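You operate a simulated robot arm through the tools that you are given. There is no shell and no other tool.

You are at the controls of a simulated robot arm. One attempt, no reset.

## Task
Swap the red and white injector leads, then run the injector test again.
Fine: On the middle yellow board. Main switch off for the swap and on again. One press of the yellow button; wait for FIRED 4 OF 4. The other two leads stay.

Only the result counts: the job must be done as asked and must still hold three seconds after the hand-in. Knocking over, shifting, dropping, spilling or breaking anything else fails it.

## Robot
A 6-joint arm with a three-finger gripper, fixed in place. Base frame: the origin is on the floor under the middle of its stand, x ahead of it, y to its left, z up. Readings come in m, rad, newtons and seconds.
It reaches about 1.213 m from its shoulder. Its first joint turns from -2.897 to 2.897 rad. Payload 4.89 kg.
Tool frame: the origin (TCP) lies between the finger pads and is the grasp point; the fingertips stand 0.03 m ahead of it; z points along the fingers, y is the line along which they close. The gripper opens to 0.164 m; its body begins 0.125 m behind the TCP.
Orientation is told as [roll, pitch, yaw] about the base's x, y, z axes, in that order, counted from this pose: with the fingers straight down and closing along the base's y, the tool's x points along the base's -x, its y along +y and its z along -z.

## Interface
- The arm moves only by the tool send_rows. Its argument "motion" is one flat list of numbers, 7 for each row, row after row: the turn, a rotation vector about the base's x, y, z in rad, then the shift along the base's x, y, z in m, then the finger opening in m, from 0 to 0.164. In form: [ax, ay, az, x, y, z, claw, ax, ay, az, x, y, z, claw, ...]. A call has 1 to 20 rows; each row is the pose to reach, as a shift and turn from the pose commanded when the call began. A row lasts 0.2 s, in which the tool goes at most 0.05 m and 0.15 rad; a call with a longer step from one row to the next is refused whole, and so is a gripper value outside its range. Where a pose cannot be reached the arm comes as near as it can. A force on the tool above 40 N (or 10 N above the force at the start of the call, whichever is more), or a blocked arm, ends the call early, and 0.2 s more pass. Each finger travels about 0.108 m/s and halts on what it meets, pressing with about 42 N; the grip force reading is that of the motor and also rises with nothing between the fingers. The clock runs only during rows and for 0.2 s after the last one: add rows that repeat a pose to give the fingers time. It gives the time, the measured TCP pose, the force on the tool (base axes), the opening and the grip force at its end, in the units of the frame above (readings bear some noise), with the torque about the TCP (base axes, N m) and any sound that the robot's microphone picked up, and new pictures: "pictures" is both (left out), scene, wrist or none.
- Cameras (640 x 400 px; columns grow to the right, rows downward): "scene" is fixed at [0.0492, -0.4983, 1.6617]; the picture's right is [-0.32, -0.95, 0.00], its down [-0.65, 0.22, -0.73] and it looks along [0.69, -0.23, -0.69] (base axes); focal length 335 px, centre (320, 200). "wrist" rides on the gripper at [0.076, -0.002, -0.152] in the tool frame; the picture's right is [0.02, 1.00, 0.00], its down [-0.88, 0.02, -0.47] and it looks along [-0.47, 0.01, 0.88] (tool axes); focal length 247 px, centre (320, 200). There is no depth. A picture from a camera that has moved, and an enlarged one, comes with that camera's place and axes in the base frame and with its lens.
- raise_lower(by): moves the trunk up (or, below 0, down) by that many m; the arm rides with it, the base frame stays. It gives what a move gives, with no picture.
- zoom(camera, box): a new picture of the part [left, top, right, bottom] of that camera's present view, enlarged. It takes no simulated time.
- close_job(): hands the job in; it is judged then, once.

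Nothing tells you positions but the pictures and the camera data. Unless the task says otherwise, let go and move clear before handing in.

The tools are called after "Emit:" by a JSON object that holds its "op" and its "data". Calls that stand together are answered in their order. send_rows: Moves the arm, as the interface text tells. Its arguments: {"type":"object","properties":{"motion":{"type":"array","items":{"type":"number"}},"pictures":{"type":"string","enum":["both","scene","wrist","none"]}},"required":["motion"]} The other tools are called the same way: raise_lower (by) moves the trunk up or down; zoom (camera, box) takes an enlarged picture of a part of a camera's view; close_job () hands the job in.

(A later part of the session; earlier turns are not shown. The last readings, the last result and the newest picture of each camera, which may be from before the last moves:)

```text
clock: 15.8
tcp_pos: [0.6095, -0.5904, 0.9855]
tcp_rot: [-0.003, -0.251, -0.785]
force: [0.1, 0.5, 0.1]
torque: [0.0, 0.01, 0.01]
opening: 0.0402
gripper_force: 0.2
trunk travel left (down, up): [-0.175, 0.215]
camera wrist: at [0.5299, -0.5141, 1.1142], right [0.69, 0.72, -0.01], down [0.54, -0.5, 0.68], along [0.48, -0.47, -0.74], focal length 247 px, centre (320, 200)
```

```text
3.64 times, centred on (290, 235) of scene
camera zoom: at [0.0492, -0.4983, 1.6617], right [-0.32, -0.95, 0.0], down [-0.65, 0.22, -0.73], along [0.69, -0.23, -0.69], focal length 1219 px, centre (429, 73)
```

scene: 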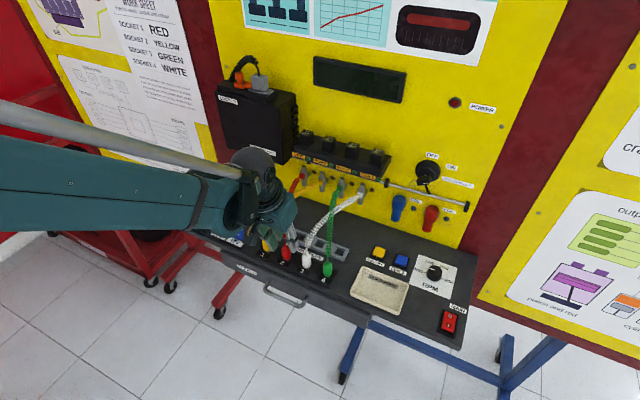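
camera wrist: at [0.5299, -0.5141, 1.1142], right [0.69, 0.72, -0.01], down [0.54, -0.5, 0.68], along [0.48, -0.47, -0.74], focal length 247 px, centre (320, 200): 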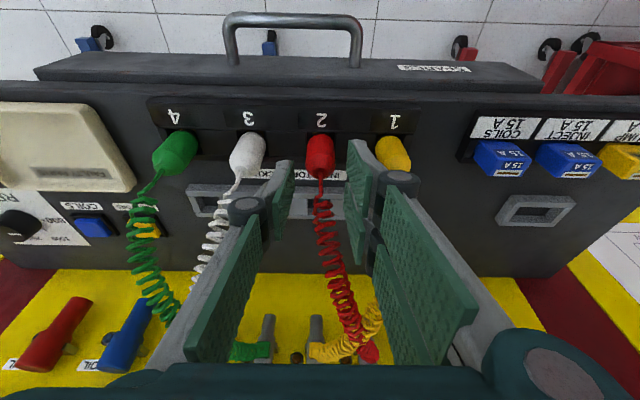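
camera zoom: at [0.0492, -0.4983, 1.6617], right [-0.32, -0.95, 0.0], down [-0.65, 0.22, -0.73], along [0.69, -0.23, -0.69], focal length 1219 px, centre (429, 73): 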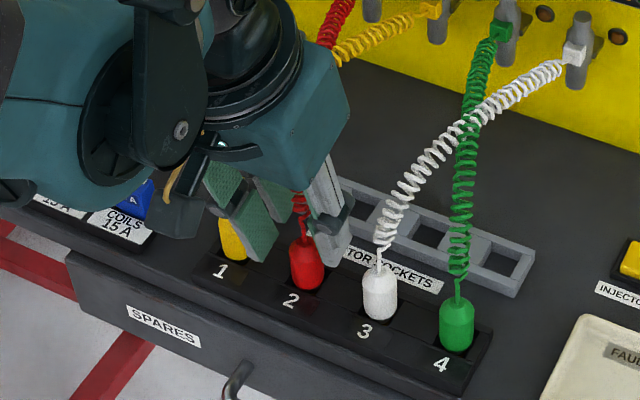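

Red plug is centred between the pads. I'll descend to the grasp height (tips just above the block) with a small pull-back in depth.

Emit:
{"op": "send_rows", "data": {"motion": [0, 0, 0, -0.001, 0.001, -0.008, 0.04, 0, 0, 0, -0.0025, 0.0025, -0.016, 0.04, 0, 0, 0, -0.0025, 0.0025, -0.025, 0.04, 0, 0, 0, -0.0025, 0.0025, -0.025, 0.04], "pictures": "both"}}

```text
clock: 16.8
tcp_pos: [0.6084, -0.589, 0.9606]
tcp_rot: [-0.005, -0.25, -0.783]
force: [-0.3, 0.5, 0.0]
torque: [0.0, 0.03, 0.01]
opening: 0.04
gripper_force: 0.1
trunk travel left (down, up): [-0.175, 0.215]
camera wrist: at [0.5272, -0.5115, 1.0893], right [0.69, 0.72, -0.01], down [0.54, -0.5, 0.68], along [0.48, -0.47, -0.74], focal length 247 px, centre (320, 200)
```

scene: 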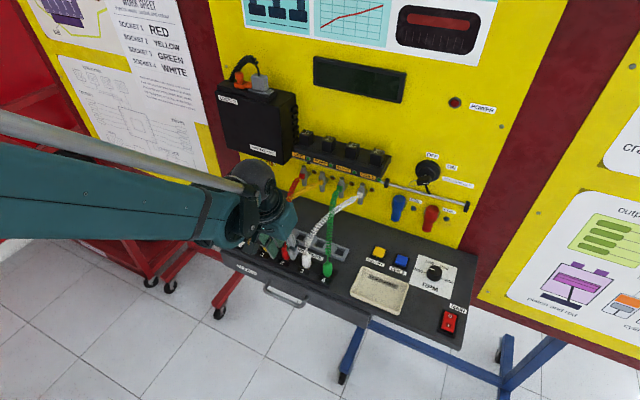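
wrist: 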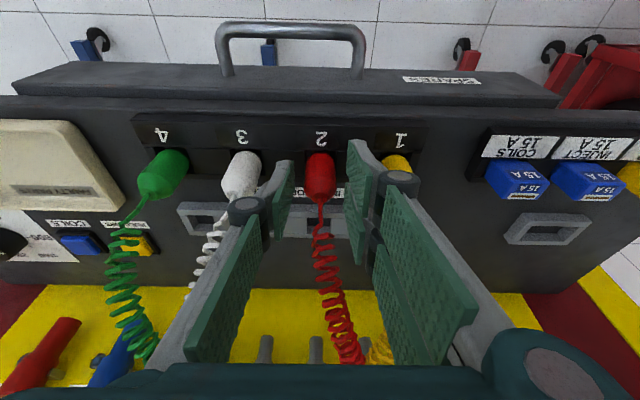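

Emit:
{"op": "zoom", "data": {"camera": "wrist", "box": [230, 110, 410, 225]}}

Emit:
{"op": "zoom", "data": {"camera": "scene", "box": [240, 210, 340, 290]}}

```text
3.48 times, centred on (320, 168) of wrist
camera zoom: at [0.5272, -0.5115, 1.0893], right [0.69, 0.72, -0.01], down [0.54, -0.5, 0.68], along [0.48, -0.47, -0.74], focal length 859 px, centre (320, 313)
```

zoom: 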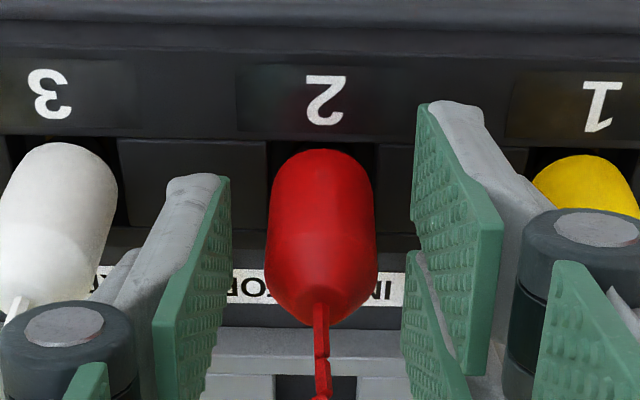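

```text
5.00 times, centred on (290, 250) of scene
camera zoom: at [0.0492, -0.4983, 1.6617], right [-0.32, -0.95, 0.0], down [-0.65, 0.22, -0.73], along [0.69, -0.23, -0.69], focal length 1677 px, centre (470, -50)
```

zoom: 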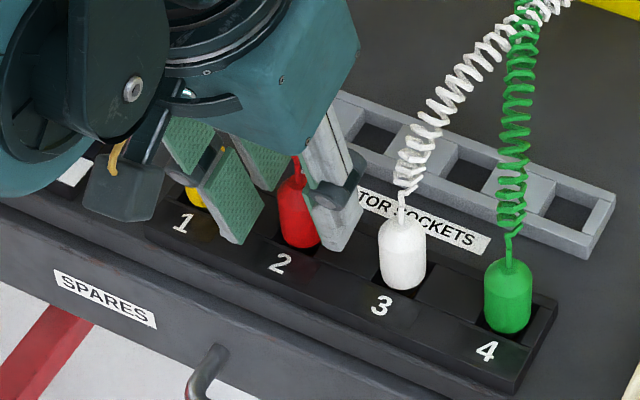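

The pads straddle the red plug with clearance. Now closing the gripper on it.

Emit:
{"op": "send_rows", "data": {"motion": [0, 0, 0, 0, 0, 0, 0.03, 0, 0, 0, 0, 0, 0, 0.02, 0, 0, 0, 0, 0, 0, 0.012, 0, 0, 0, 0, 0, 0, 0.012, 0, 0, 0, 0, 0, 0, 0.012], "pictures": "both"}}

```text
clock: 18.0
tcp_pos: [0.6075, -0.5893, 0.961]
tcp_rot: [-0.004, -0.251, -0.782]
force: [0.7, -0.5, -0.1]
torque: [0.03, -0.02, -0.01]
opening: 0.0227
gripper_force: 42.4
trunk travel left (down, up): [-0.175, 0.215]
camera wrist: at [0.5271, -0.5115, 1.0894], right [0.69, 0.72, -0.01], down [0.54, -0.5, 0.68], along [0.48, -0.47, -0.74], focal length 247 px, centre (320, 200)
```

scene: 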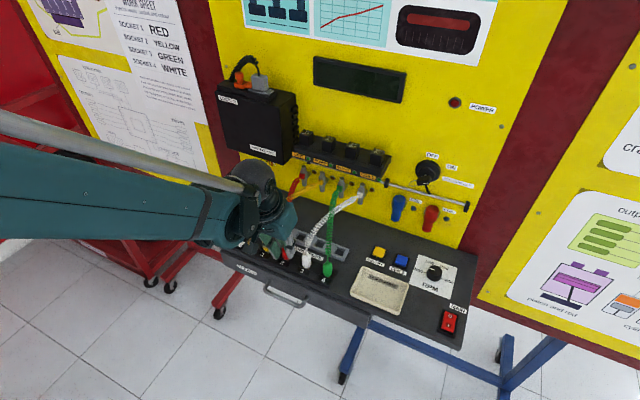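
wrist: 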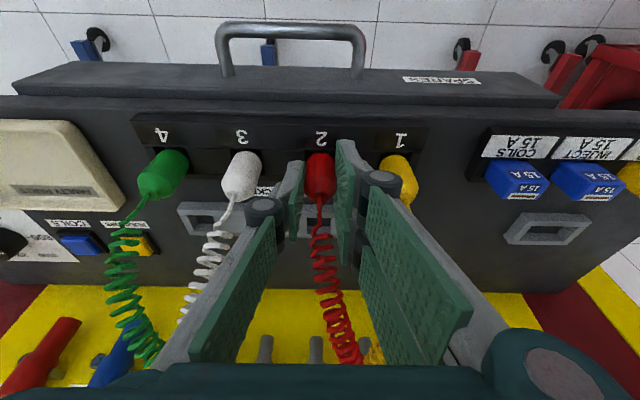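

The plug is gripped at 22.7 mm. I'll pull it straight up slowly.

Emit:
{"op": "send_rows", "data": {"motion": [0, 0, 0, 0, 0, 0.004, 0.012, 0, 0, 0, 0, 0, 0.008, 0.012, 0, 0, 0, 0, 0, 0.014, 0.012, 0, 0, 0, 0, 0, 0.022, 0.012, 0, 0, 0, 0, 0, 0.03, 0.012, 0, 0, 0, 0, 0, 0.04, 0.012, 0, 0, 0, 0, 0, 0.05, 0.012], "pictures": "both"}}

```text
clock: 19.6
tcp_pos: [0.6075, -0.5885, 1.0103]
tcp_rot: [-0.004, -0.253, -0.785]
force: [0.9, 0.2, -0.1]
torque: [0.05, -0.01, -0.03]
opening: 0.0229
gripper_force: 42.4
trunk travel left (down, up): [-0.175, 0.215]
camera wrist: at [0.5272, -0.5113, 1.1392], right [0.69, 0.72, -0.01], down [0.54, -0.5, 0.68], along [0.48, -0.47, -0.74], focal length 247 px, centre (320, 200)
```

scene: 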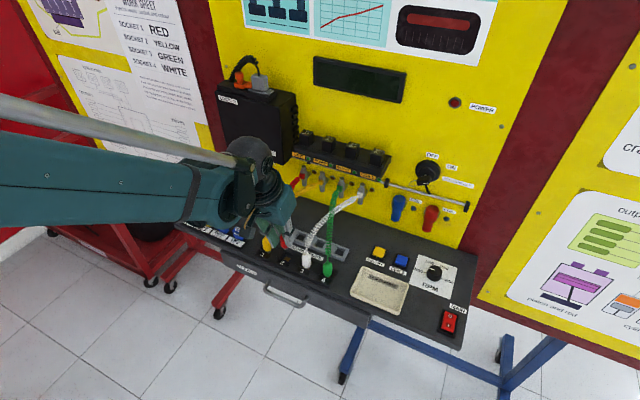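
wrist: 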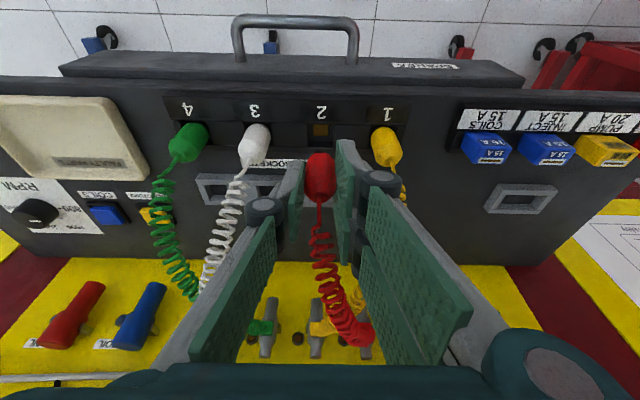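

Emit:
{"op": "zoom", "data": {"camera": "wrist", "box": [230, 80, 410, 215]}}

Emit:
{"op": "zoom", "data": {"camera": "scene", "box": [230, 190, 350, 290]}}

Emit:
{"op": "zoom", "data": {"camera": "wrist", "box": [290, 100, 360, 150]}}

```text
2.96 times, centred on (320, 148) of wrist
camera zoom: at [0.5272, -0.5113, 1.1392], right [0.69, 0.72, -0.01], down [0.54, -0.5, 0.68], along [0.48, -0.47, -0.74], focal length 732 px, centre (320, 356)
```

zoom: 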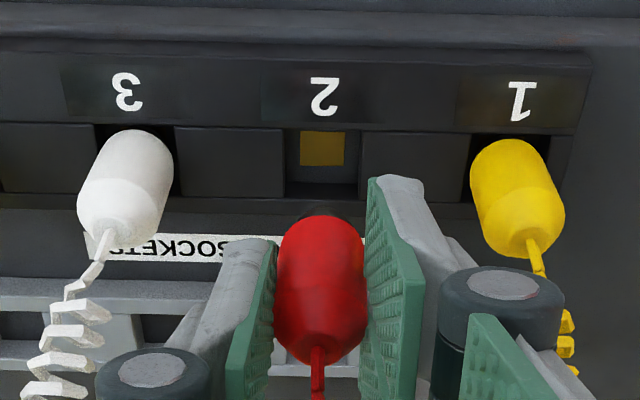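

```text
4.00 times, centred on (290, 240) of scene
camera zoom: at [0.0492, -0.4983, 1.6617], right [-0.32, -0.95, 0.0], down [-0.65, 0.22, -0.73], along [0.69, -0.23, -0.69], focal length 1341 px, centre (440, 40)
```

zoom: 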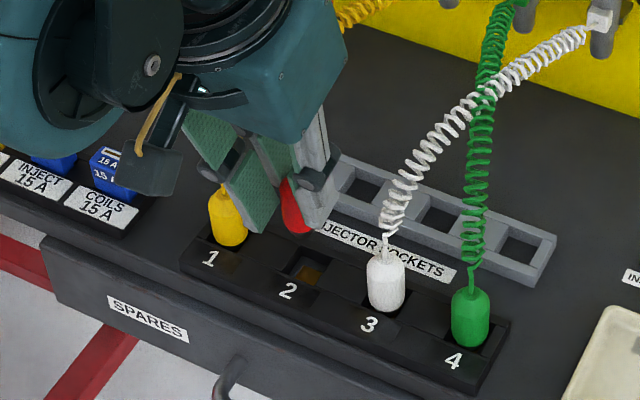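

```text
8.00 times, centred on (325, 125) of wrist
camera zoom: at [0.5272, -0.5113, 1.1392], right [0.69, 0.72, -0.01], down [0.54, -0.5, 0.68], along [0.48, -0.47, -0.74], focal length 1976 px, centre (280, 800)
```

zoom: 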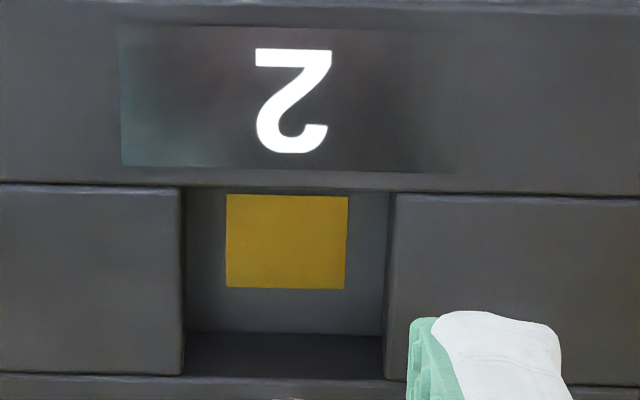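

Emit:
{"op": "zoom", "data": {"camera": "wrist", "box": [290, 140, 350, 210]}}

Emit:
{"op": "zoom", "data": {"camera": "scene", "box": [280, 215, 350, 265]}}

Emit:
{"op": "zoom", "data": {"camera": "wrist", "box": [180, 150, 300, 220]}}

```text
5.71 times, centred on (320, 175) of wrist
camera zoom: at [0.5272, -0.5113, 1.1392], right [0.69, 0.72, -0.01], down [0.54, -0.5, 0.68], along [0.48, -0.47, -0.74], focal length 1411 px, centre (320, 343)
```

zoom: 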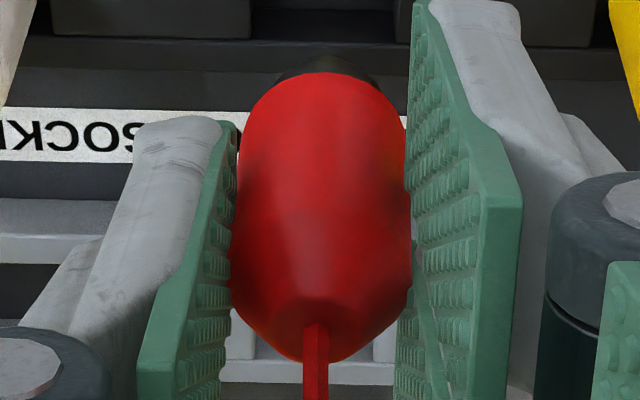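

```text
8.00 times, centred on (315, 240) of scene
camera zoom: at [0.0492, -0.4983, 1.6617], right [-0.32, -0.95, 0.0], down [-0.65, 0.22, -0.73], along [0.69, -0.23, -0.69], focal length 2683 px, centre (360, -120)
```

zoom: 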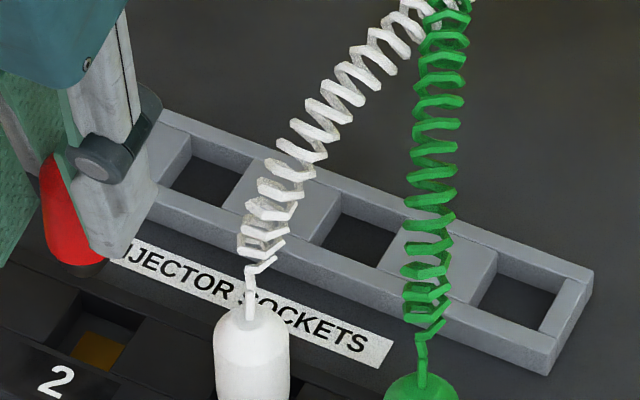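

```text
5.33 times, centred on (240, 185) of wrist
camera zoom: at [0.5272, -0.5113, 1.1392], right [0.69, 0.72, -0.01], down [0.54, -0.5, 0.68], along [0.48, -0.47, -0.74], focal length 1317 px, centre (747, 280)
```

zoom: 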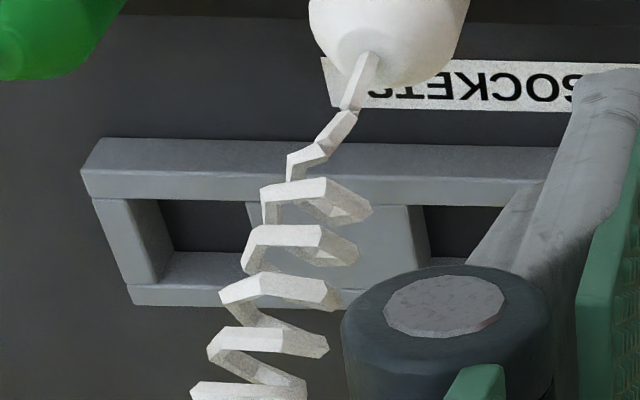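

The plug came out cleanly: it has a narrower black foot and stands on a brass pad in a pit about 25 mm square. The grey rail has matching pockets, so I'll carry red over the pocket behind socket 2 and look.

Emit:
{"op": "send_rows", "data": {"motion": [0, 0, 0, 0, 0, 0.018, 0.012, 0, 0, 0, 0, 0, 0.035, 0.012, 0, 0, 0, 0.0142, -0.0142, 0.035, 0.012, 0, 0, 0, 0.0283, -0.0283, 0.035, 0.012, 0, 0, 0, 0.0425, -0.0425, 0.035, 0.012, 0, 0, 0, 0.0566, -0.0566, 0.035, 0.012, 0, 0, 0, 0.0566, -0.0566, 0.035, 0.012], "pictures": "both"}}

```text
clock: 21.2
tcp_pos: [0.6643, -0.6467, 1.0451]
tcp_rot: [-0.003, -0.251, -0.785]
force: [0.0, 0.3, -1.4]
torque: [0.05, 0.0, 0.0]
opening: 0.0228
gripper_force: 42.3
trunk travel left (down, up): [-0.175, 0.215]
camera wrist: at [0.5841, -0.5683, 1.1741], right [0.69, 0.72, -0.01], down [0.54, -0.5, 0.68], along [0.48, -0.47, -0.74], focal length 247 px, centre (320, 200)
```

scene: 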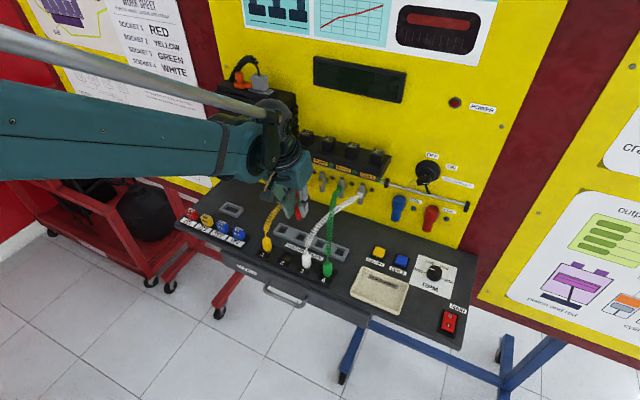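
wrist: 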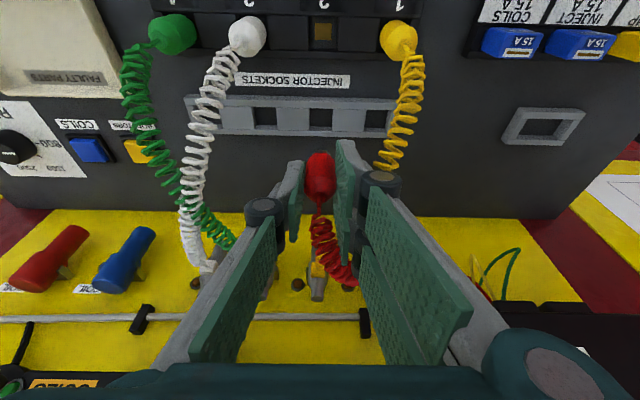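

Emit:
{"op": "zoom", "data": {"camera": "wrist", "box": [170, 70, 430, 215]}}

Emit:
{"op": "zoom", "data": {"camera": "wrist", "box": [270, 85, 400, 175]}}

Emit:
{"op": "zoom", "data": {"camera": "scene", "box": [250, 160, 360, 290]}}

```text
2.46 times, centred on (300, 142) of wrist
camera zoom: at [0.5841, -0.5683, 1.1741], right [0.69, 0.72, -0.01], down [0.54, -0.5, 0.68], along [0.48, -0.47, -0.74], focal length 608 px, centre (369, 342)
```

zoom: 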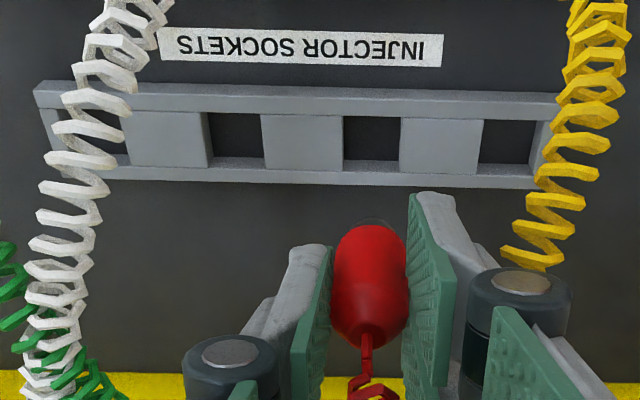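

```text
4.44 times, centred on (335, 130) of wrist
camera zoom: at [0.5841, -0.5683, 1.1741], right [0.69, 0.72, -0.01], down [0.54, -0.5, 0.68], along [0.48, -0.47, -0.74], focal length 1098 px, centre (253, 511)
```

zoom: 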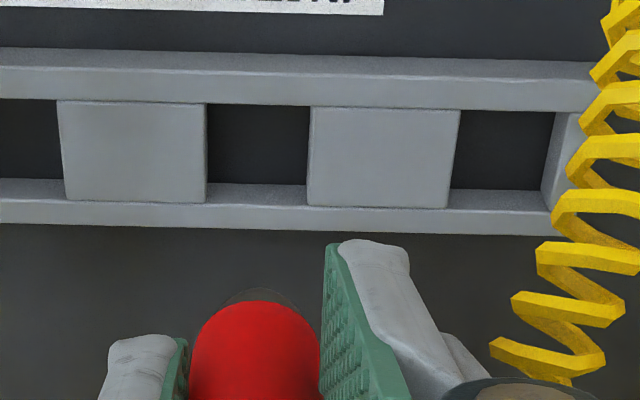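

```text
3.08 times, centred on (305, 225) of scene
camera zoom: at [0.0492, -0.4983, 1.6617], right [-0.32, -0.95, 0.0], down [-0.65, 0.22, -0.73], along [0.69, -0.23, -0.69], focal length 1032 px, centre (366, 123)
```

zoom: 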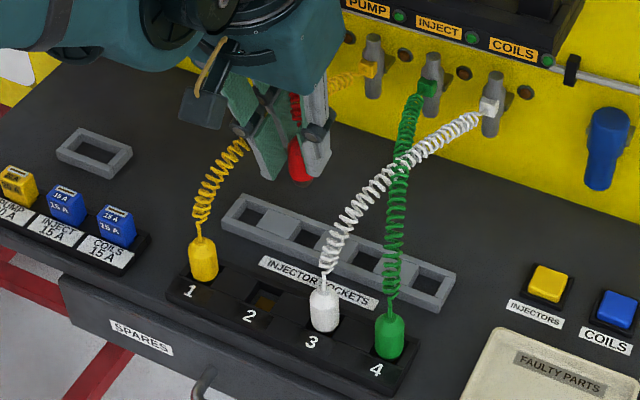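

Emit:
{"op": "zoom", "data": {"camera": "wrist", "box": [270, 0, 380, 70]}}

Emit:
{"op": "zoom", "data": {"camera": "scene", "box": [280, 215, 350, 275]}}

```text
5.71 times, centred on (325, 35) of wrist
camera zoom: at [0.5841, -0.5683, 1.1741], right [0.69, 0.72, -0.01], down [0.54, -0.5, 0.68], along [0.48, -0.47, -0.74], focal length 1411 px, centre (291, 1143)
```

zoom: 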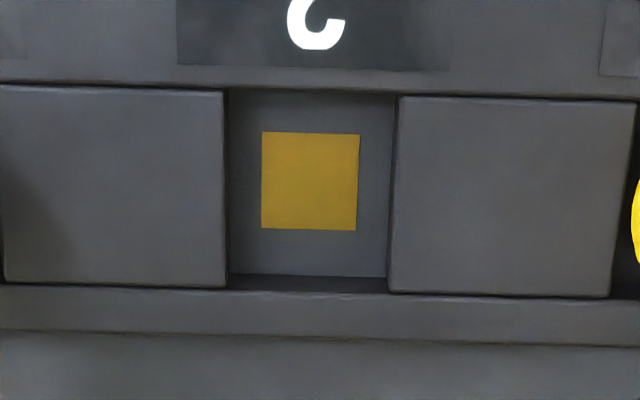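

```text
6.67 times, centred on (315, 245) of scene
camera zoom: at [0.0492, -0.4983, 1.6617], right [-0.32, -0.95, 0.0], down [-0.65, 0.22, -0.73], along [0.69, -0.23, -0.69], focal length 2236 px, centre (353, -100)
```

zoom: 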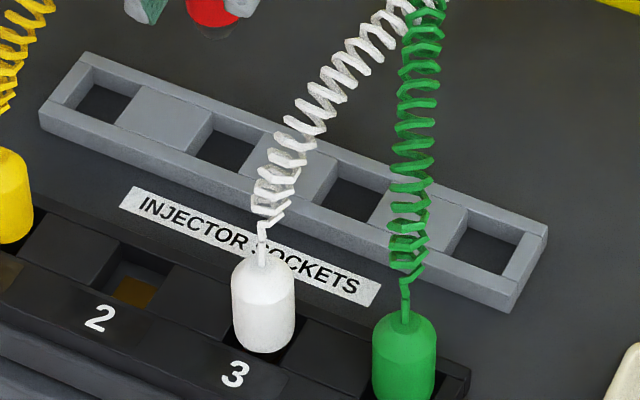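

The rail pocket sits 81 mm behind the socket pit in the same column, with floors at nearly the same height. I'll shift 1 mm and lower red partway, then check.

Emit:
{"op": "send_rows", "data": {"motion": [0, 0, 0, 0.0007, -0.0007, -0.015, 0.012, 0, 0, 0, 0.0007, -0.0007, -0.03, 0.012, 0, 0, 0, 0.0007, -0.0007, -0.045, 0.012, 0, 0, 0, 0.0007, -0.0007, -0.06, 0.012, 0, 0, 0, 0.0007, -0.0007, -0.06, 0.012], "pictures": "both"}}

```text
clock: 22.4
tcp_pos: [0.6644, -0.6462, 0.9847]
tcp_rot: [-0.003, -0.251, -0.784]
force: [-0.2, 0.3, -0.3]
torque: [0.03, 0.01, -0.01]
opening: 0.0226
gripper_force: 41.6
trunk travel left (down, up): [-0.175, 0.215]
camera wrist: at [0.5843, -0.5689, 1.1135], right [0.69, 0.72, -0.01], down [0.54, -0.5, 0.68], along [0.48, -0.47, -0.74], focal length 247 px, centre (320, 200)
```

scene: 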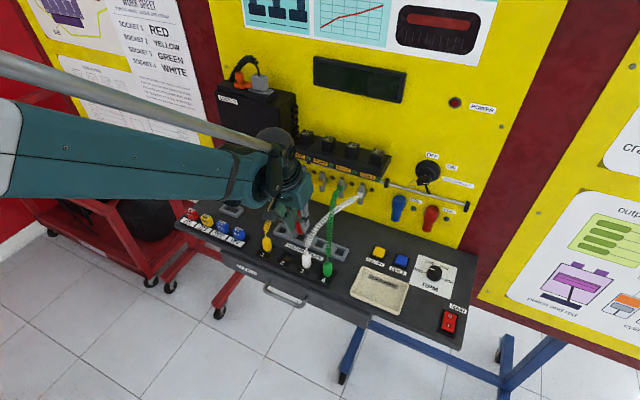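
wrist: 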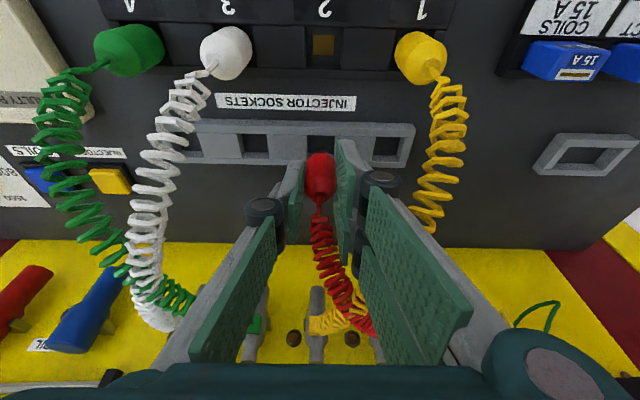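

Emit:
{"op": "zoom", "data": {"camera": "wrist", "box": [260, 100, 400, 190]}}

Emit:
{"op": "zoom", "data": {"camera": "scene", "box": [260, 190, 360, 270]}}

```text
4.44 times, centred on (330, 145) of wrist
camera zoom: at [0.5843, -0.5689, 1.1135], right [0.69, 0.72, -0.01], down [0.54, -0.5, 0.68], along [0.48, -0.47, -0.74], focal length 1098 px, centre (276, 444)
```

zoom: 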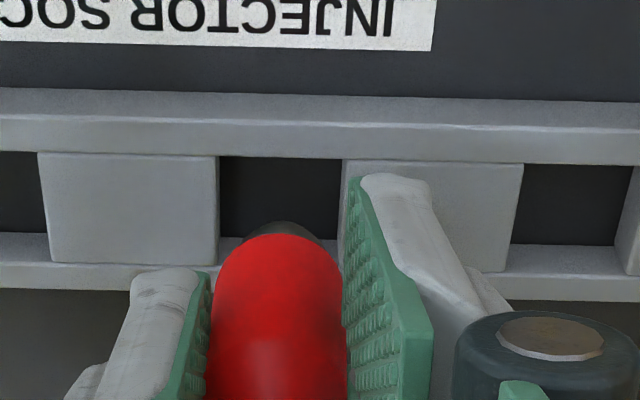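

```text
5.00 times, centred on (310, 230) of scene
camera zoom: at [0.0492, -0.4983, 1.6617], right [-0.32, -0.95, 0.0], down [-0.65, 0.22, -0.73], along [0.69, -0.23, -0.69], focal length 1677 px, centre (370, 50)
```

zoom: 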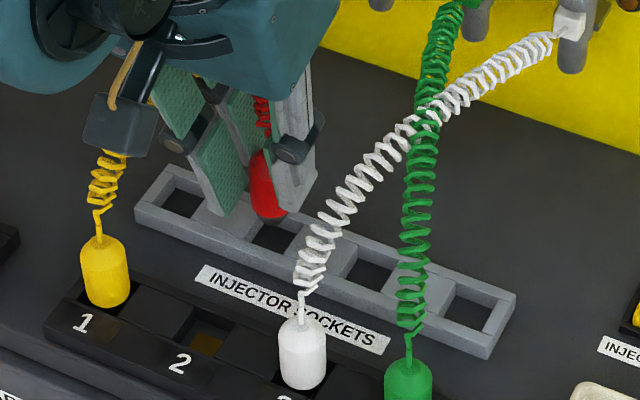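

Alignment looks good in both directions. Lowering into the pocket.

Emit:
{"op": "send_rows", "data": {"motion": [0, 0, 0, 0, 0, -0.007, 0.012, 0, 0, 0, 0, 0, -0.013, 0.012, 0, 0, 0, 0, 0, -0.018, 0.012, 0, 0, 0, 0, 0, -0.022, 0.012], "pictures": "both"}}

```text
clock: 23.4
tcp_pos: [0.6664, -0.6465, 0.9637]
tcp_rot: [-0.004, -0.251, -0.784]
force: [-0.4, -0.3, -0.9]
torque: [0.02, 0.01, 0.01]
opening: 0.0228
gripper_force: 42.0
trunk travel left (down, up): [-0.175, 0.215]
camera wrist: at [0.5841, -0.5684, 1.0921], right [0.69, 0.72, -0.01], down [0.54, -0.5, 0.68], along [0.49, -0.47, -0.74], focal length 247 px, centre (320, 200)
```

scene: 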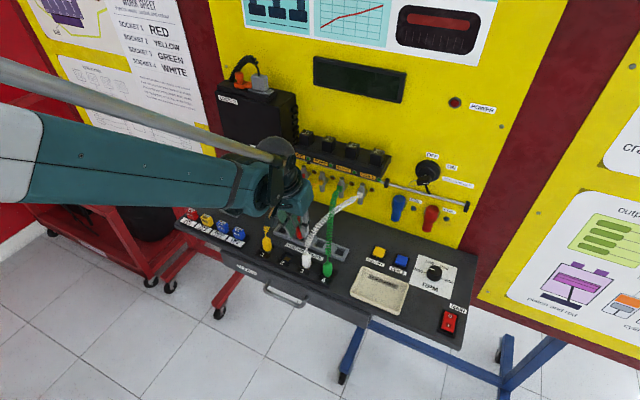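
wrist: 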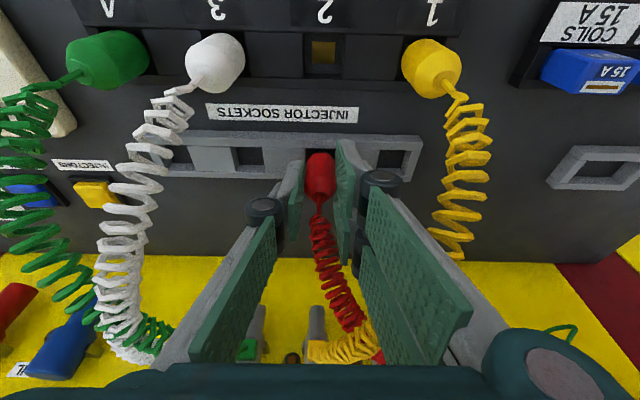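

Emit:
{"op": "send_rows", "data": {"motion": [0, 0, 0, 0, 0, -0.001, 0.012, 0, 0, 0, 0, 0, -0.002, 0.012, 0, 0, 0, 0, 0, -0.003, 0.012], "pictures": "none"}}

Emit:
{"op": "zoom", "data": {"camera": "wrist", "box": [260, 110, 400, 200]}}

```text
clock: 24.2
tcp_pos: [0.6649, -0.6475, 0.9593]
tcp_rot: [-0.003, -0.249, -0.783]
force: [0.8, 0.4, 2.8]
torque: [-0.01, 0.0, 0.02]
opening: 0.023
gripper_force: 41.8
trunk travel left (down, up): [-0.175, 0.215]
```

```text
4.44 times, centred on (330, 155) of wrist
camera zoom: at [0.5843, -0.5686, 1.0894], right [0.69, 0.72, -0.01], down [0.54, -0.5, 0.68], along [0.49, -0.47, -0.74], focal length 1098 px, centre (276, 400)
```

zoom: 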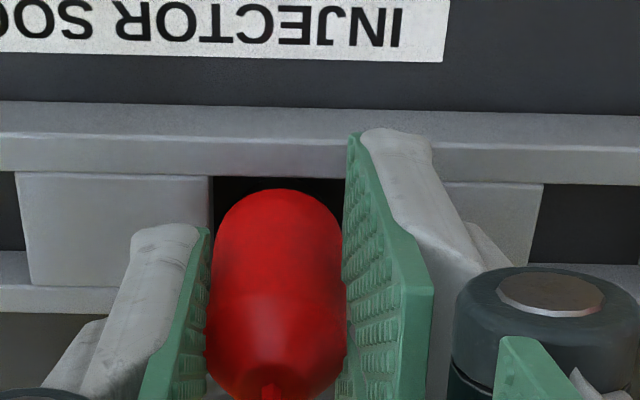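

Emit:
{"op": "send_rows", "data": {"motion": [0, 0, 0, 0, 0, -0.001, 0.012, 0, 0, 0, 0, 0, -0.001, 0.012], "pictures": "none"}}

```text
clock: 24.8
tcp_pos: [0.6651, -0.6466, 0.9594]
tcp_rot: [-0.004, -0.253, -0.785]
force: [2.8, -2.6, 18.0]
torque: [-0.27, -0.26, 0.01]
opening: 0.0229
gripper_force: 42.2
trunk travel left (down, up): [-0.175, 0.215]
```

The plug is standing on the pocket floor (18 N reaction). I'll ease off slightly and open the fingers just enough to release.

Emit:
{"op": "send_rows", "data": {"motion": [0, 0, 0, 0, 0, 0.001, 0.012, 0, 0, 0, 0, 0, 0.001, 0.02, 0, 0, 0, 0, 0, 0.001, 0.028, 0, 0, 0, 0, 0, 0.001, 0.036, 0, 0, 0, 0, 0, 0.001, 0.038, 0, 0, 0, 0, 0, 0.001, 0.038], "pictures": "both"}}

Emit:
{"op": "zoom", "data": {"camera": "wrist", "box": [260, 110, 400, 220]}}

```text
clock: 26.2
tcp_pos: [0.6647, -0.6472, 0.9599]
tcp_rot: [-0.004, -0.252, -0.784]
force: [-0.7, -1.1, 0.6]
torque: [-0.01, -0.01, 0.02]
opening: 0.0382
gripper_force: 0.1
trunk travel left (down, up): [-0.175, 0.215]
camera wrist: at [0.5844, -0.5686, 1.089], right [0.69, 0.72, -0.01], down [0.54, -0.5, 0.68], along [0.49, -0.47, -0.74], focal length 247 px, centre (320, 200)
```

scene: 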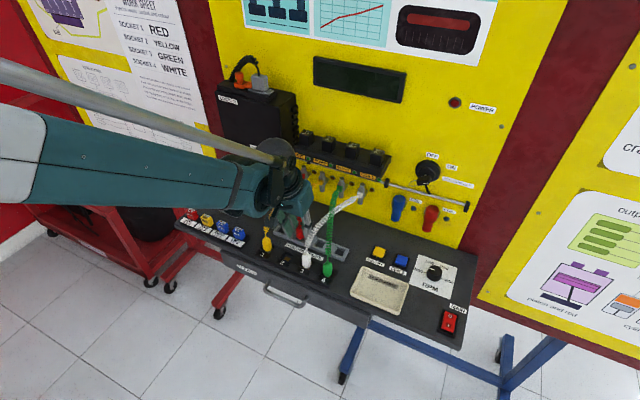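
wrist: 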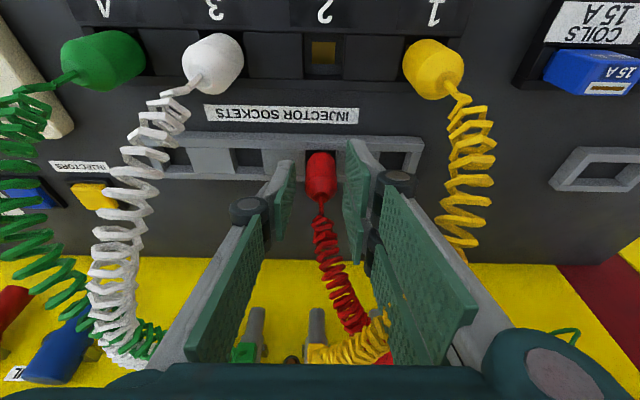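

```text
3.64 times, centred on (330, 165) of wrist
camera zoom: at [0.5844, -0.5686, 1.089], right [0.69, 0.72, -0.01], down [0.54, -0.5, 0.68], along [0.49, -0.47, -0.74], focal length 898 px, centre (284, 327)
```

zoom: 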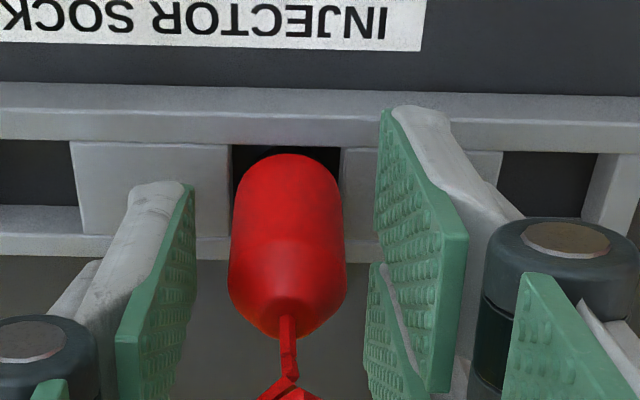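

Red stands in its parking pocket, and the yellow cord visibly passes through the pad, so cords don't obstruct. I'll lift off and go above the white plug.

Emit:
{"op": "send_rows", "data": {"motion": [0, 0, 0, 0, 0, 0.02, 0.038, 0, 0, 0, 0, 0, 0.05, 0.04, 0, 0, 0, 0, 0, 0.085, 0.04, 0, 0, 0, -0.0335, 0.0047, 0.085, 0.04, 0, 0, 0, -0.067, 0.0094, 0.085, 0.04, 0, 0, 0, -0.1004, 0.0141, 0.085, 0.04, 0, 0, 0, -0.1004, 0.0141, 0.07, 0.04, 0, 0, 0, -0.1004, 0.0141, 0.07, 0.04], "pictures": "both"}}

Emit:
{"op": "zoom", "data": {"camera": "wrist", "box": [220, 80, 420, 205]}}

Emit:
{"op": "zoom", "data": {"camera": "scene", "box": [240, 170, 380, 290]}}

```text
clock: 28.0
tcp_pos: [0.5647, -0.6323, 1.0294]
tcp_rot: [-0.003, -0.25, -0.782]
force: [-0.3, 0.2, -0.2]
torque: [0.0, -0.02, 0.0]
opening: 0.0399
gripper_force: 0.1
trunk travel left (down, up): [-0.175, 0.215]
camera wrist: at [0.4837, -0.5545, 1.1586], right [0.69, 0.72, -0.01], down [0.54, -0.5, 0.68], along [0.49, -0.47, -0.74], focal length 247 px, centre (320, 200)
```

scene: 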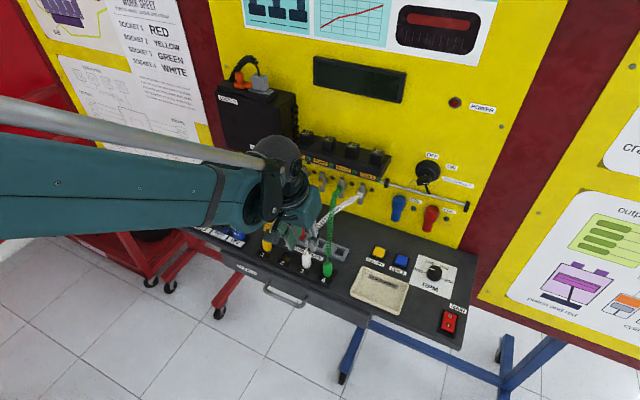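
wrist: 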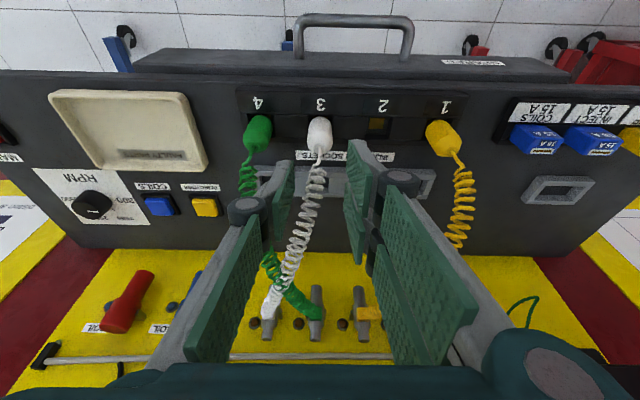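

```text
3.20 times, centred on (320, 142) of wrist
camera zoom: at [0.4837, -0.5545, 1.1586], right [0.69, 0.72, -0.01], down [0.54, -0.5, 0.68], along [0.49, -0.47, -0.74], focal length 790 px, centre (320, 384)
```

zoom: 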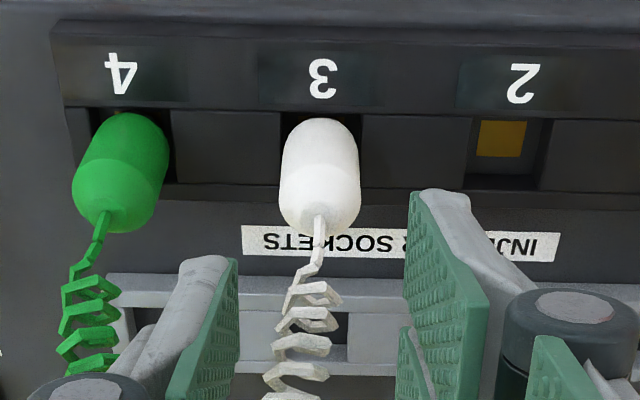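

```text
3.33 times, centred on (310, 230) of scene
camera zoom: at [0.0492, -0.4983, 1.6617], right [-0.32, -0.95, 0.0], down [-0.65, 0.22, -0.73], along [0.69, -0.23, -0.69], focal length 1118 px, centre (353, 100)
```

zoom: 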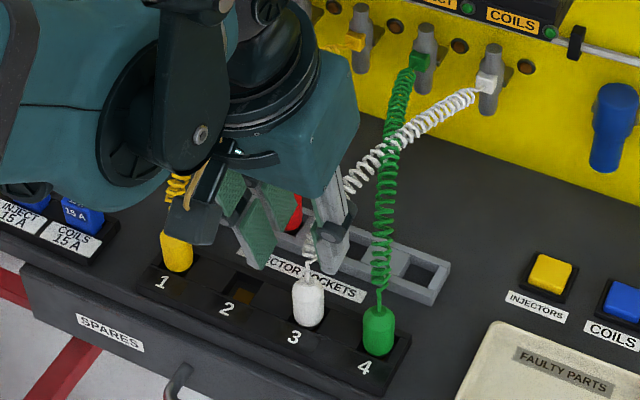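

White is centred between the pads. Descending to grasp height and closing.

Emit:
{"op": "send_rows", "data": {"motion": [0, 0, 0, 0, 0, -0.018, 0.04, 0, 0, 0, 0, 0, -0.036, 0.04, 0, 0, 0, 0, 0, -0.05, 0.04, 0, 0, 0, 0, 0, -0.062, 0.04, 0, 0, 0, 0, 0, -0.07, 0.04, 0, 0, 0, 0, 0, -0.07, 0.04], "pictures": "both"}}

Emit:
{"op": "zoom", "data": {"camera": "wrist", "box": [230, 110, 410, 225]}}

```text
clock: 29.4
tcp_pos: [0.565, -0.6325, 0.9593]
tcp_rot: [-0.003, -0.253, -0.784]
force: [0.3, -0.1, 0.3]
torque: [-0.01, 0.0, -0.02]
opening: 0.04
gripper_force: 0.1
trunk travel left (down, up): [-0.175, 0.215]
camera wrist: at [0.4843, -0.5549, 1.0889], right [0.69, 0.72, -0.01], down [0.54, -0.5, 0.68], along [0.48, -0.47, -0.74], focal length 247 px, centre (320, 200)
```

scene: 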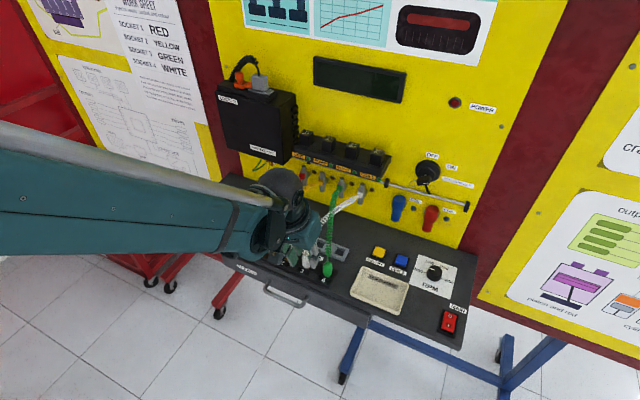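
wrist: 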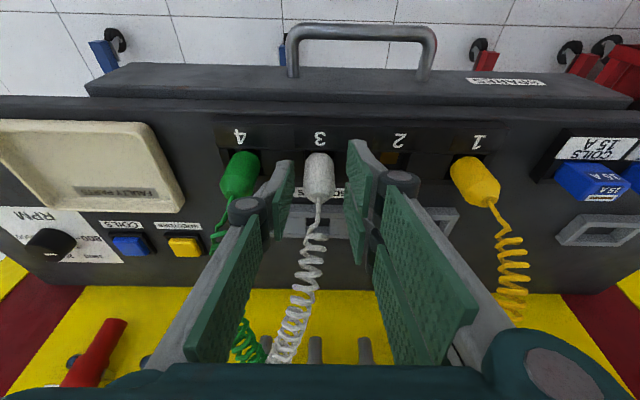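

```text
3.48 times, centred on (320, 168) of wrist
camera zoom: at [0.4843, -0.5549, 1.0889], right [0.69, 0.72, -0.01], down [0.54, -0.5, 0.68], along [0.48, -0.47, -0.74], focal length 859 px, centre (320, 313)
```

zoom: 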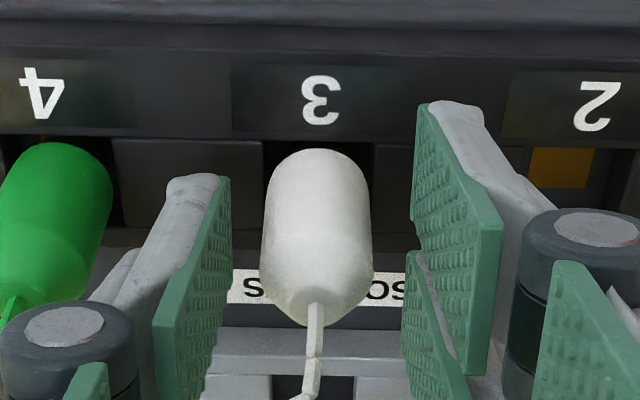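

Emit:
{"op": "send_rows", "data": {"motion": [0, 0, 0, -0.0004, -0.0004, 0, 0.03, 0, 0, 0, -0.0004, -0.0004, 0, 0.02, 0, 0, 0, -0.0004, -0.0004, 0, 0.012, 0, 0, 0, -0.0004, -0.0004, 0, 0.012, 0, 0, 0, -0.0004, -0.0004, 0, 0.012, 0, 0, 0, -0.0004, -0.0004, 0.004, 0.012, 0, 0, 0, -0.0004, -0.0004, 0.008, 0.012, 0, 0, 0, -0.0004, -0.0004, 0.014, 0.012, 0, 0, 0, -0.0004, -0.0004, 0.022, 0.012, 0, 0, 0, -0.0004, -0.0004, 0.032, 0.012, 0, 0, 0, -0.0004, -0.0004, 0.045, 0.012, 0, 0, 0, -0.0004, -0.0004, 0.045, 0.012], "pictures": "both"}}

Emit:
{"op": "zoom", "data": {"camera": "wrist", "box": [230, 80, 410, 215]}}

```text
clock: 32.0
tcp_pos: [0.5647, -0.6329, 1.0054]
tcp_rot: [-0.004, -0.251, -0.782]
force: [0.5, 1.0, 0.0]
torque: [0.0, -0.02, 0.02]
opening: 0.0228
gripper_force: 42.3
trunk travel left (down, up): [-0.175, 0.215]
camera wrist: at [0.4835, -0.5551, 1.1338], right [0.69, 0.72, -0.01], down [0.54, -0.5, 0.68], along [0.49, -0.47, -0.74], focal length 247 px, centre (320, 200)
```

scene: 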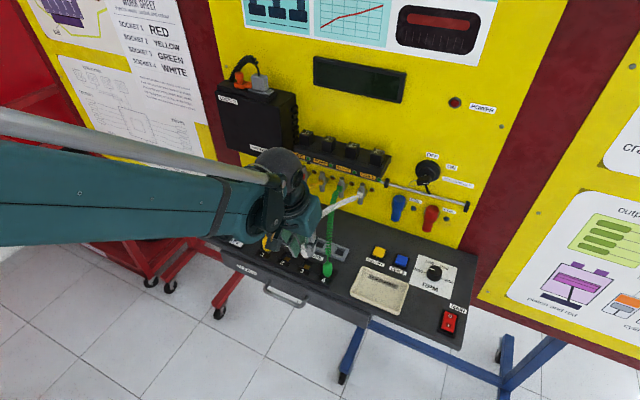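
wrist: 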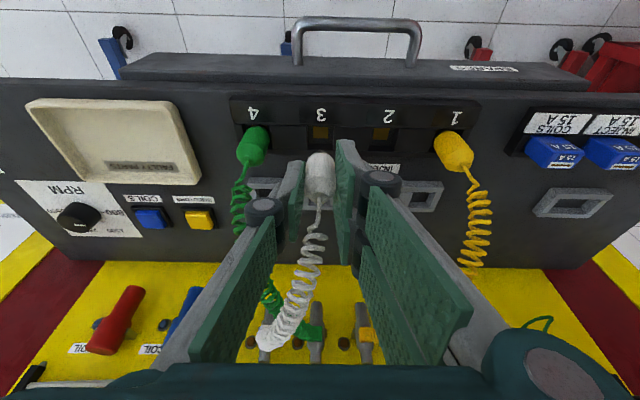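

```text
2.96 times, centred on (320, 148) of wrist
camera zoom: at [0.4835, -0.5551, 1.1338], right [0.69, 0.72, -0.01], down [0.54, -0.5, 0.68], along [0.49, -0.47, -0.74], focal length 732 px, centre (320, 356)
```

zoom: 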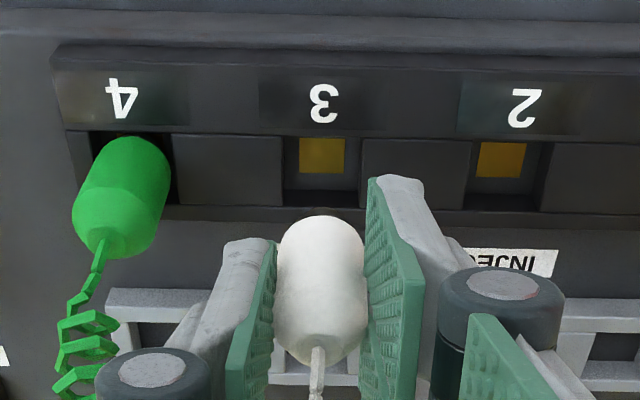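

White is out. I'll move it across to socket 2 and check alignment against the brass pad.

Emit:
{"op": "send_rows", "data": {"motion": [0, 0, 0, 0, 0, 0.01, 0.012, 0, 0, 0, 0.0145, 0.0145, 0.01, 0.012, 0, 0, 0, 0.029, 0.029, 0.01, 0.012, 0, 0, 0, 0.0436, 0.0436, 0.01, 0.012, 0, 0, 0, 0.0436, 0.0436, 0.0, 0.012, 0, 0, 0, 0.0436, 0.0436, 0.0, 0.012], "pictures": "both"}}

Emit:
{"op": "zoom", "data": {"camera": "wrist", "box": [230, 80, 410, 215]}}

Emit:
{"op": "zoom", "data": {"camera": "scene", "box": [240, 170, 380, 290]}}

```text
clock: 33.4
tcp_pos: [0.6078, -0.59, 1.005]
tcp_rot: [-0.002, -0.251, -0.784]
force: [0.4, 0.2, -0.8]
torque: [-0.01, 0.02, -0.02]
opening: 0.0229
gripper_force: 41.8
trunk travel left (down, up): [-0.175, 0.215]
camera wrist: at [0.5277, -0.5114, 1.1335], right [0.69, 0.72, -0.01], down [0.54, -0.5, 0.68], along [0.48, -0.47, -0.74], focal length 247 px, centre (320, 200)
```

scene: 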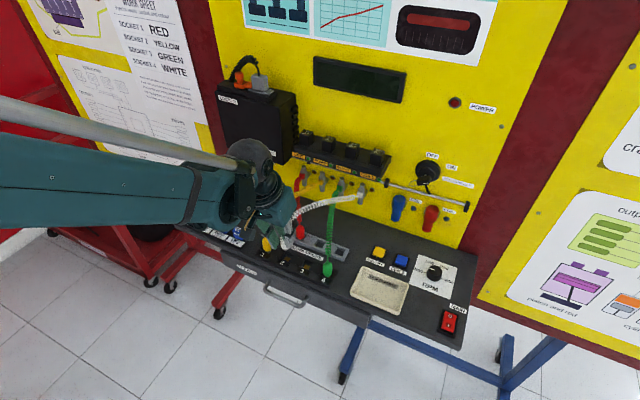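
wrist: 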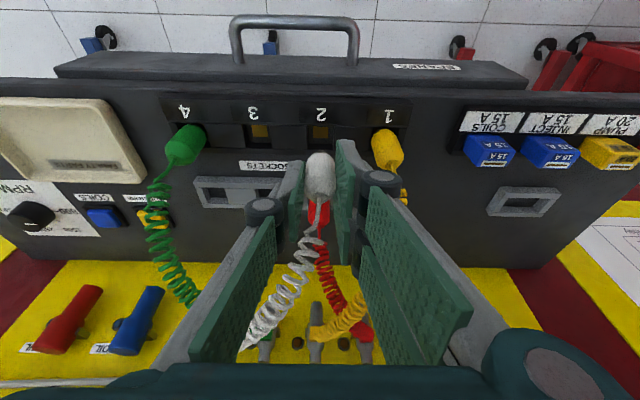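

```text
2.96 times, centred on (320, 148) of wrist
camera zoom: at [0.5277, -0.5114, 1.1335], right [0.69, 0.72, -0.01], down [0.54, -0.5, 0.68], along [0.48, -0.47, -0.74], focal length 732 px, centre (320, 356)
```

zoom: 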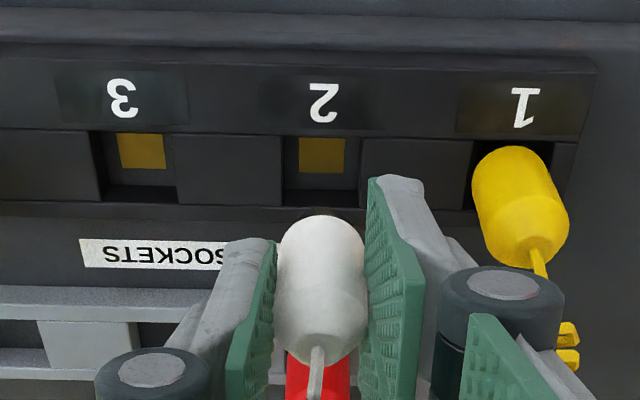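

```text
3.33 times, centred on (310, 230) of scene
camera zoom: at [0.0492, -0.4983, 1.6617], right [-0.32, -0.95, 0.0], down [-0.65, 0.22, -0.73], along [0.69, -0.23, -0.69], focal length 1118 px, centre (353, 100)
```

zoom: 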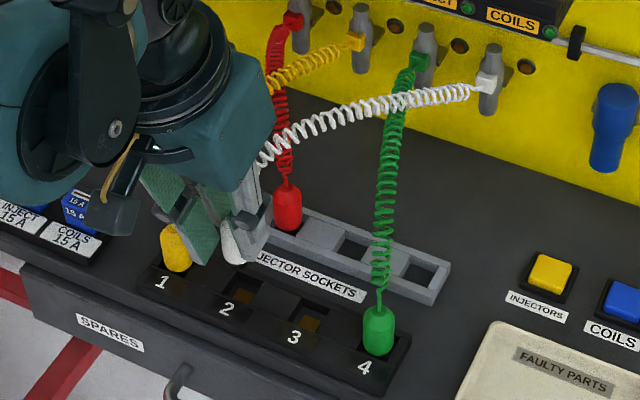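

White is aligned over socket 2's pad, and red stands securely in the rail. Lowering white.

Emit:
{"op": "send_rows", "data": {"motion": [0, 0, 0, 0, 0, -0.015, 0.012, 0, 0, 0, 0, 0, -0.026, 0.012, 0, 0, 0, 0, 0, -0.033, 0.012, 0, 0, 0, 0, 0, -0.038, 0.012, 0, 0, 0, 0, 0, -0.042, 0.012, 0, 0, 0, 0, 0, -0.044, 0.012], "pictures": "wrist"}}

Emit:
{"op": "zoom", "data": {"camera": "wrist", "box": [230, 100, 410, 225]}}

```text
clock: 34.8
tcp_pos: [0.6083, -0.5895, 0.9607]
tcp_rot: [-0.003, -0.25, -0.783]
force: [0.9, 0.1, 0.3]
torque: [0.02, 0.01, -0.01]
opening: 0.0228
gripper_force: 42.0
trunk travel left (down, up): [-0.175, 0.215]
camera wrist: at [0.5273, -0.5113, 1.0903], right [0.69, 0.72, -0.01], down [0.54, -0.5, 0.68], along [0.49, -0.47, -0.74], focal length 247 px, centre (320, 200)
```

wrist: 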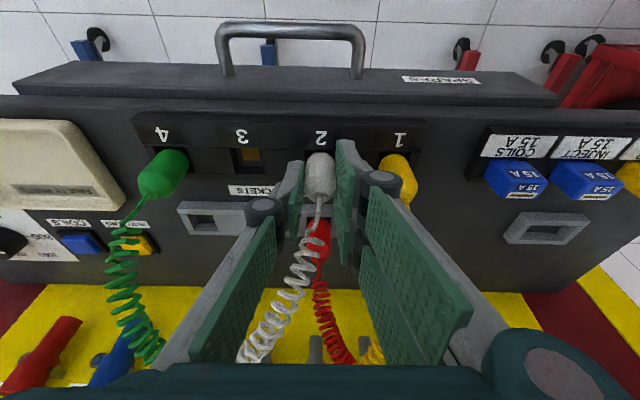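

```text
3.20 times, centred on (320, 162) of wrist
camera zoom: at [0.5273, -0.5113, 1.0903], right [0.69, 0.72, -0.01], down [0.54, -0.5, 0.68], along [0.49, -0.47, -0.74], focal length 790 px, centre (320, 320)
```

zoom: 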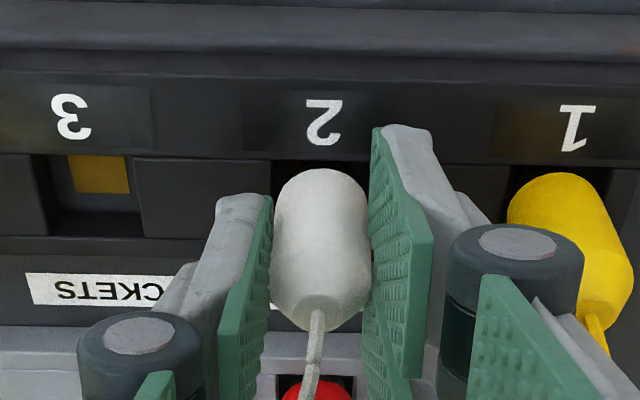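

Emit:
{"op": "send_rows", "data": {"motion": [0, 0, 0, 0, 0, -0.001, 0.012, 0, 0, 0, 0, 0, -0.0018, 0.012, 0, 0, 0, 0, 0, -0.0018, 0.012], "pictures": "none"}}

```text
clock: 35.6
tcp_pos: [0.6076, -0.5878, 0.9588]
tcp_rot: [-0.004, -0.251, -0.785]
force: [0.6, 0.1, 9.4]
torque: [-0.09, -0.08, 0.04]
opening: 0.0229
gripper_force: 40.8
trunk travel left (down, up): [-0.175, 0.215]
```

Emit:
{"op": "send_rows", "data": {"motion": [0, 0, 0, 0, 0, -0.0007, 0.012, 0, 0, 0, 0, 0, -0.0007, 0.012], "pictures": "none"}}

```text
clock: 36.2
tcp_pos: [0.607, -0.5893, 0.9605]
tcp_rot: [-0.002, -0.253, -0.784]
force: [4.1, -2.7, 19.8]
torque: [-0.3, -0.3, 0.01]
opening: 0.0229
gripper_force: 42.0
trunk travel left (down, up): [-0.175, 0.215]
```

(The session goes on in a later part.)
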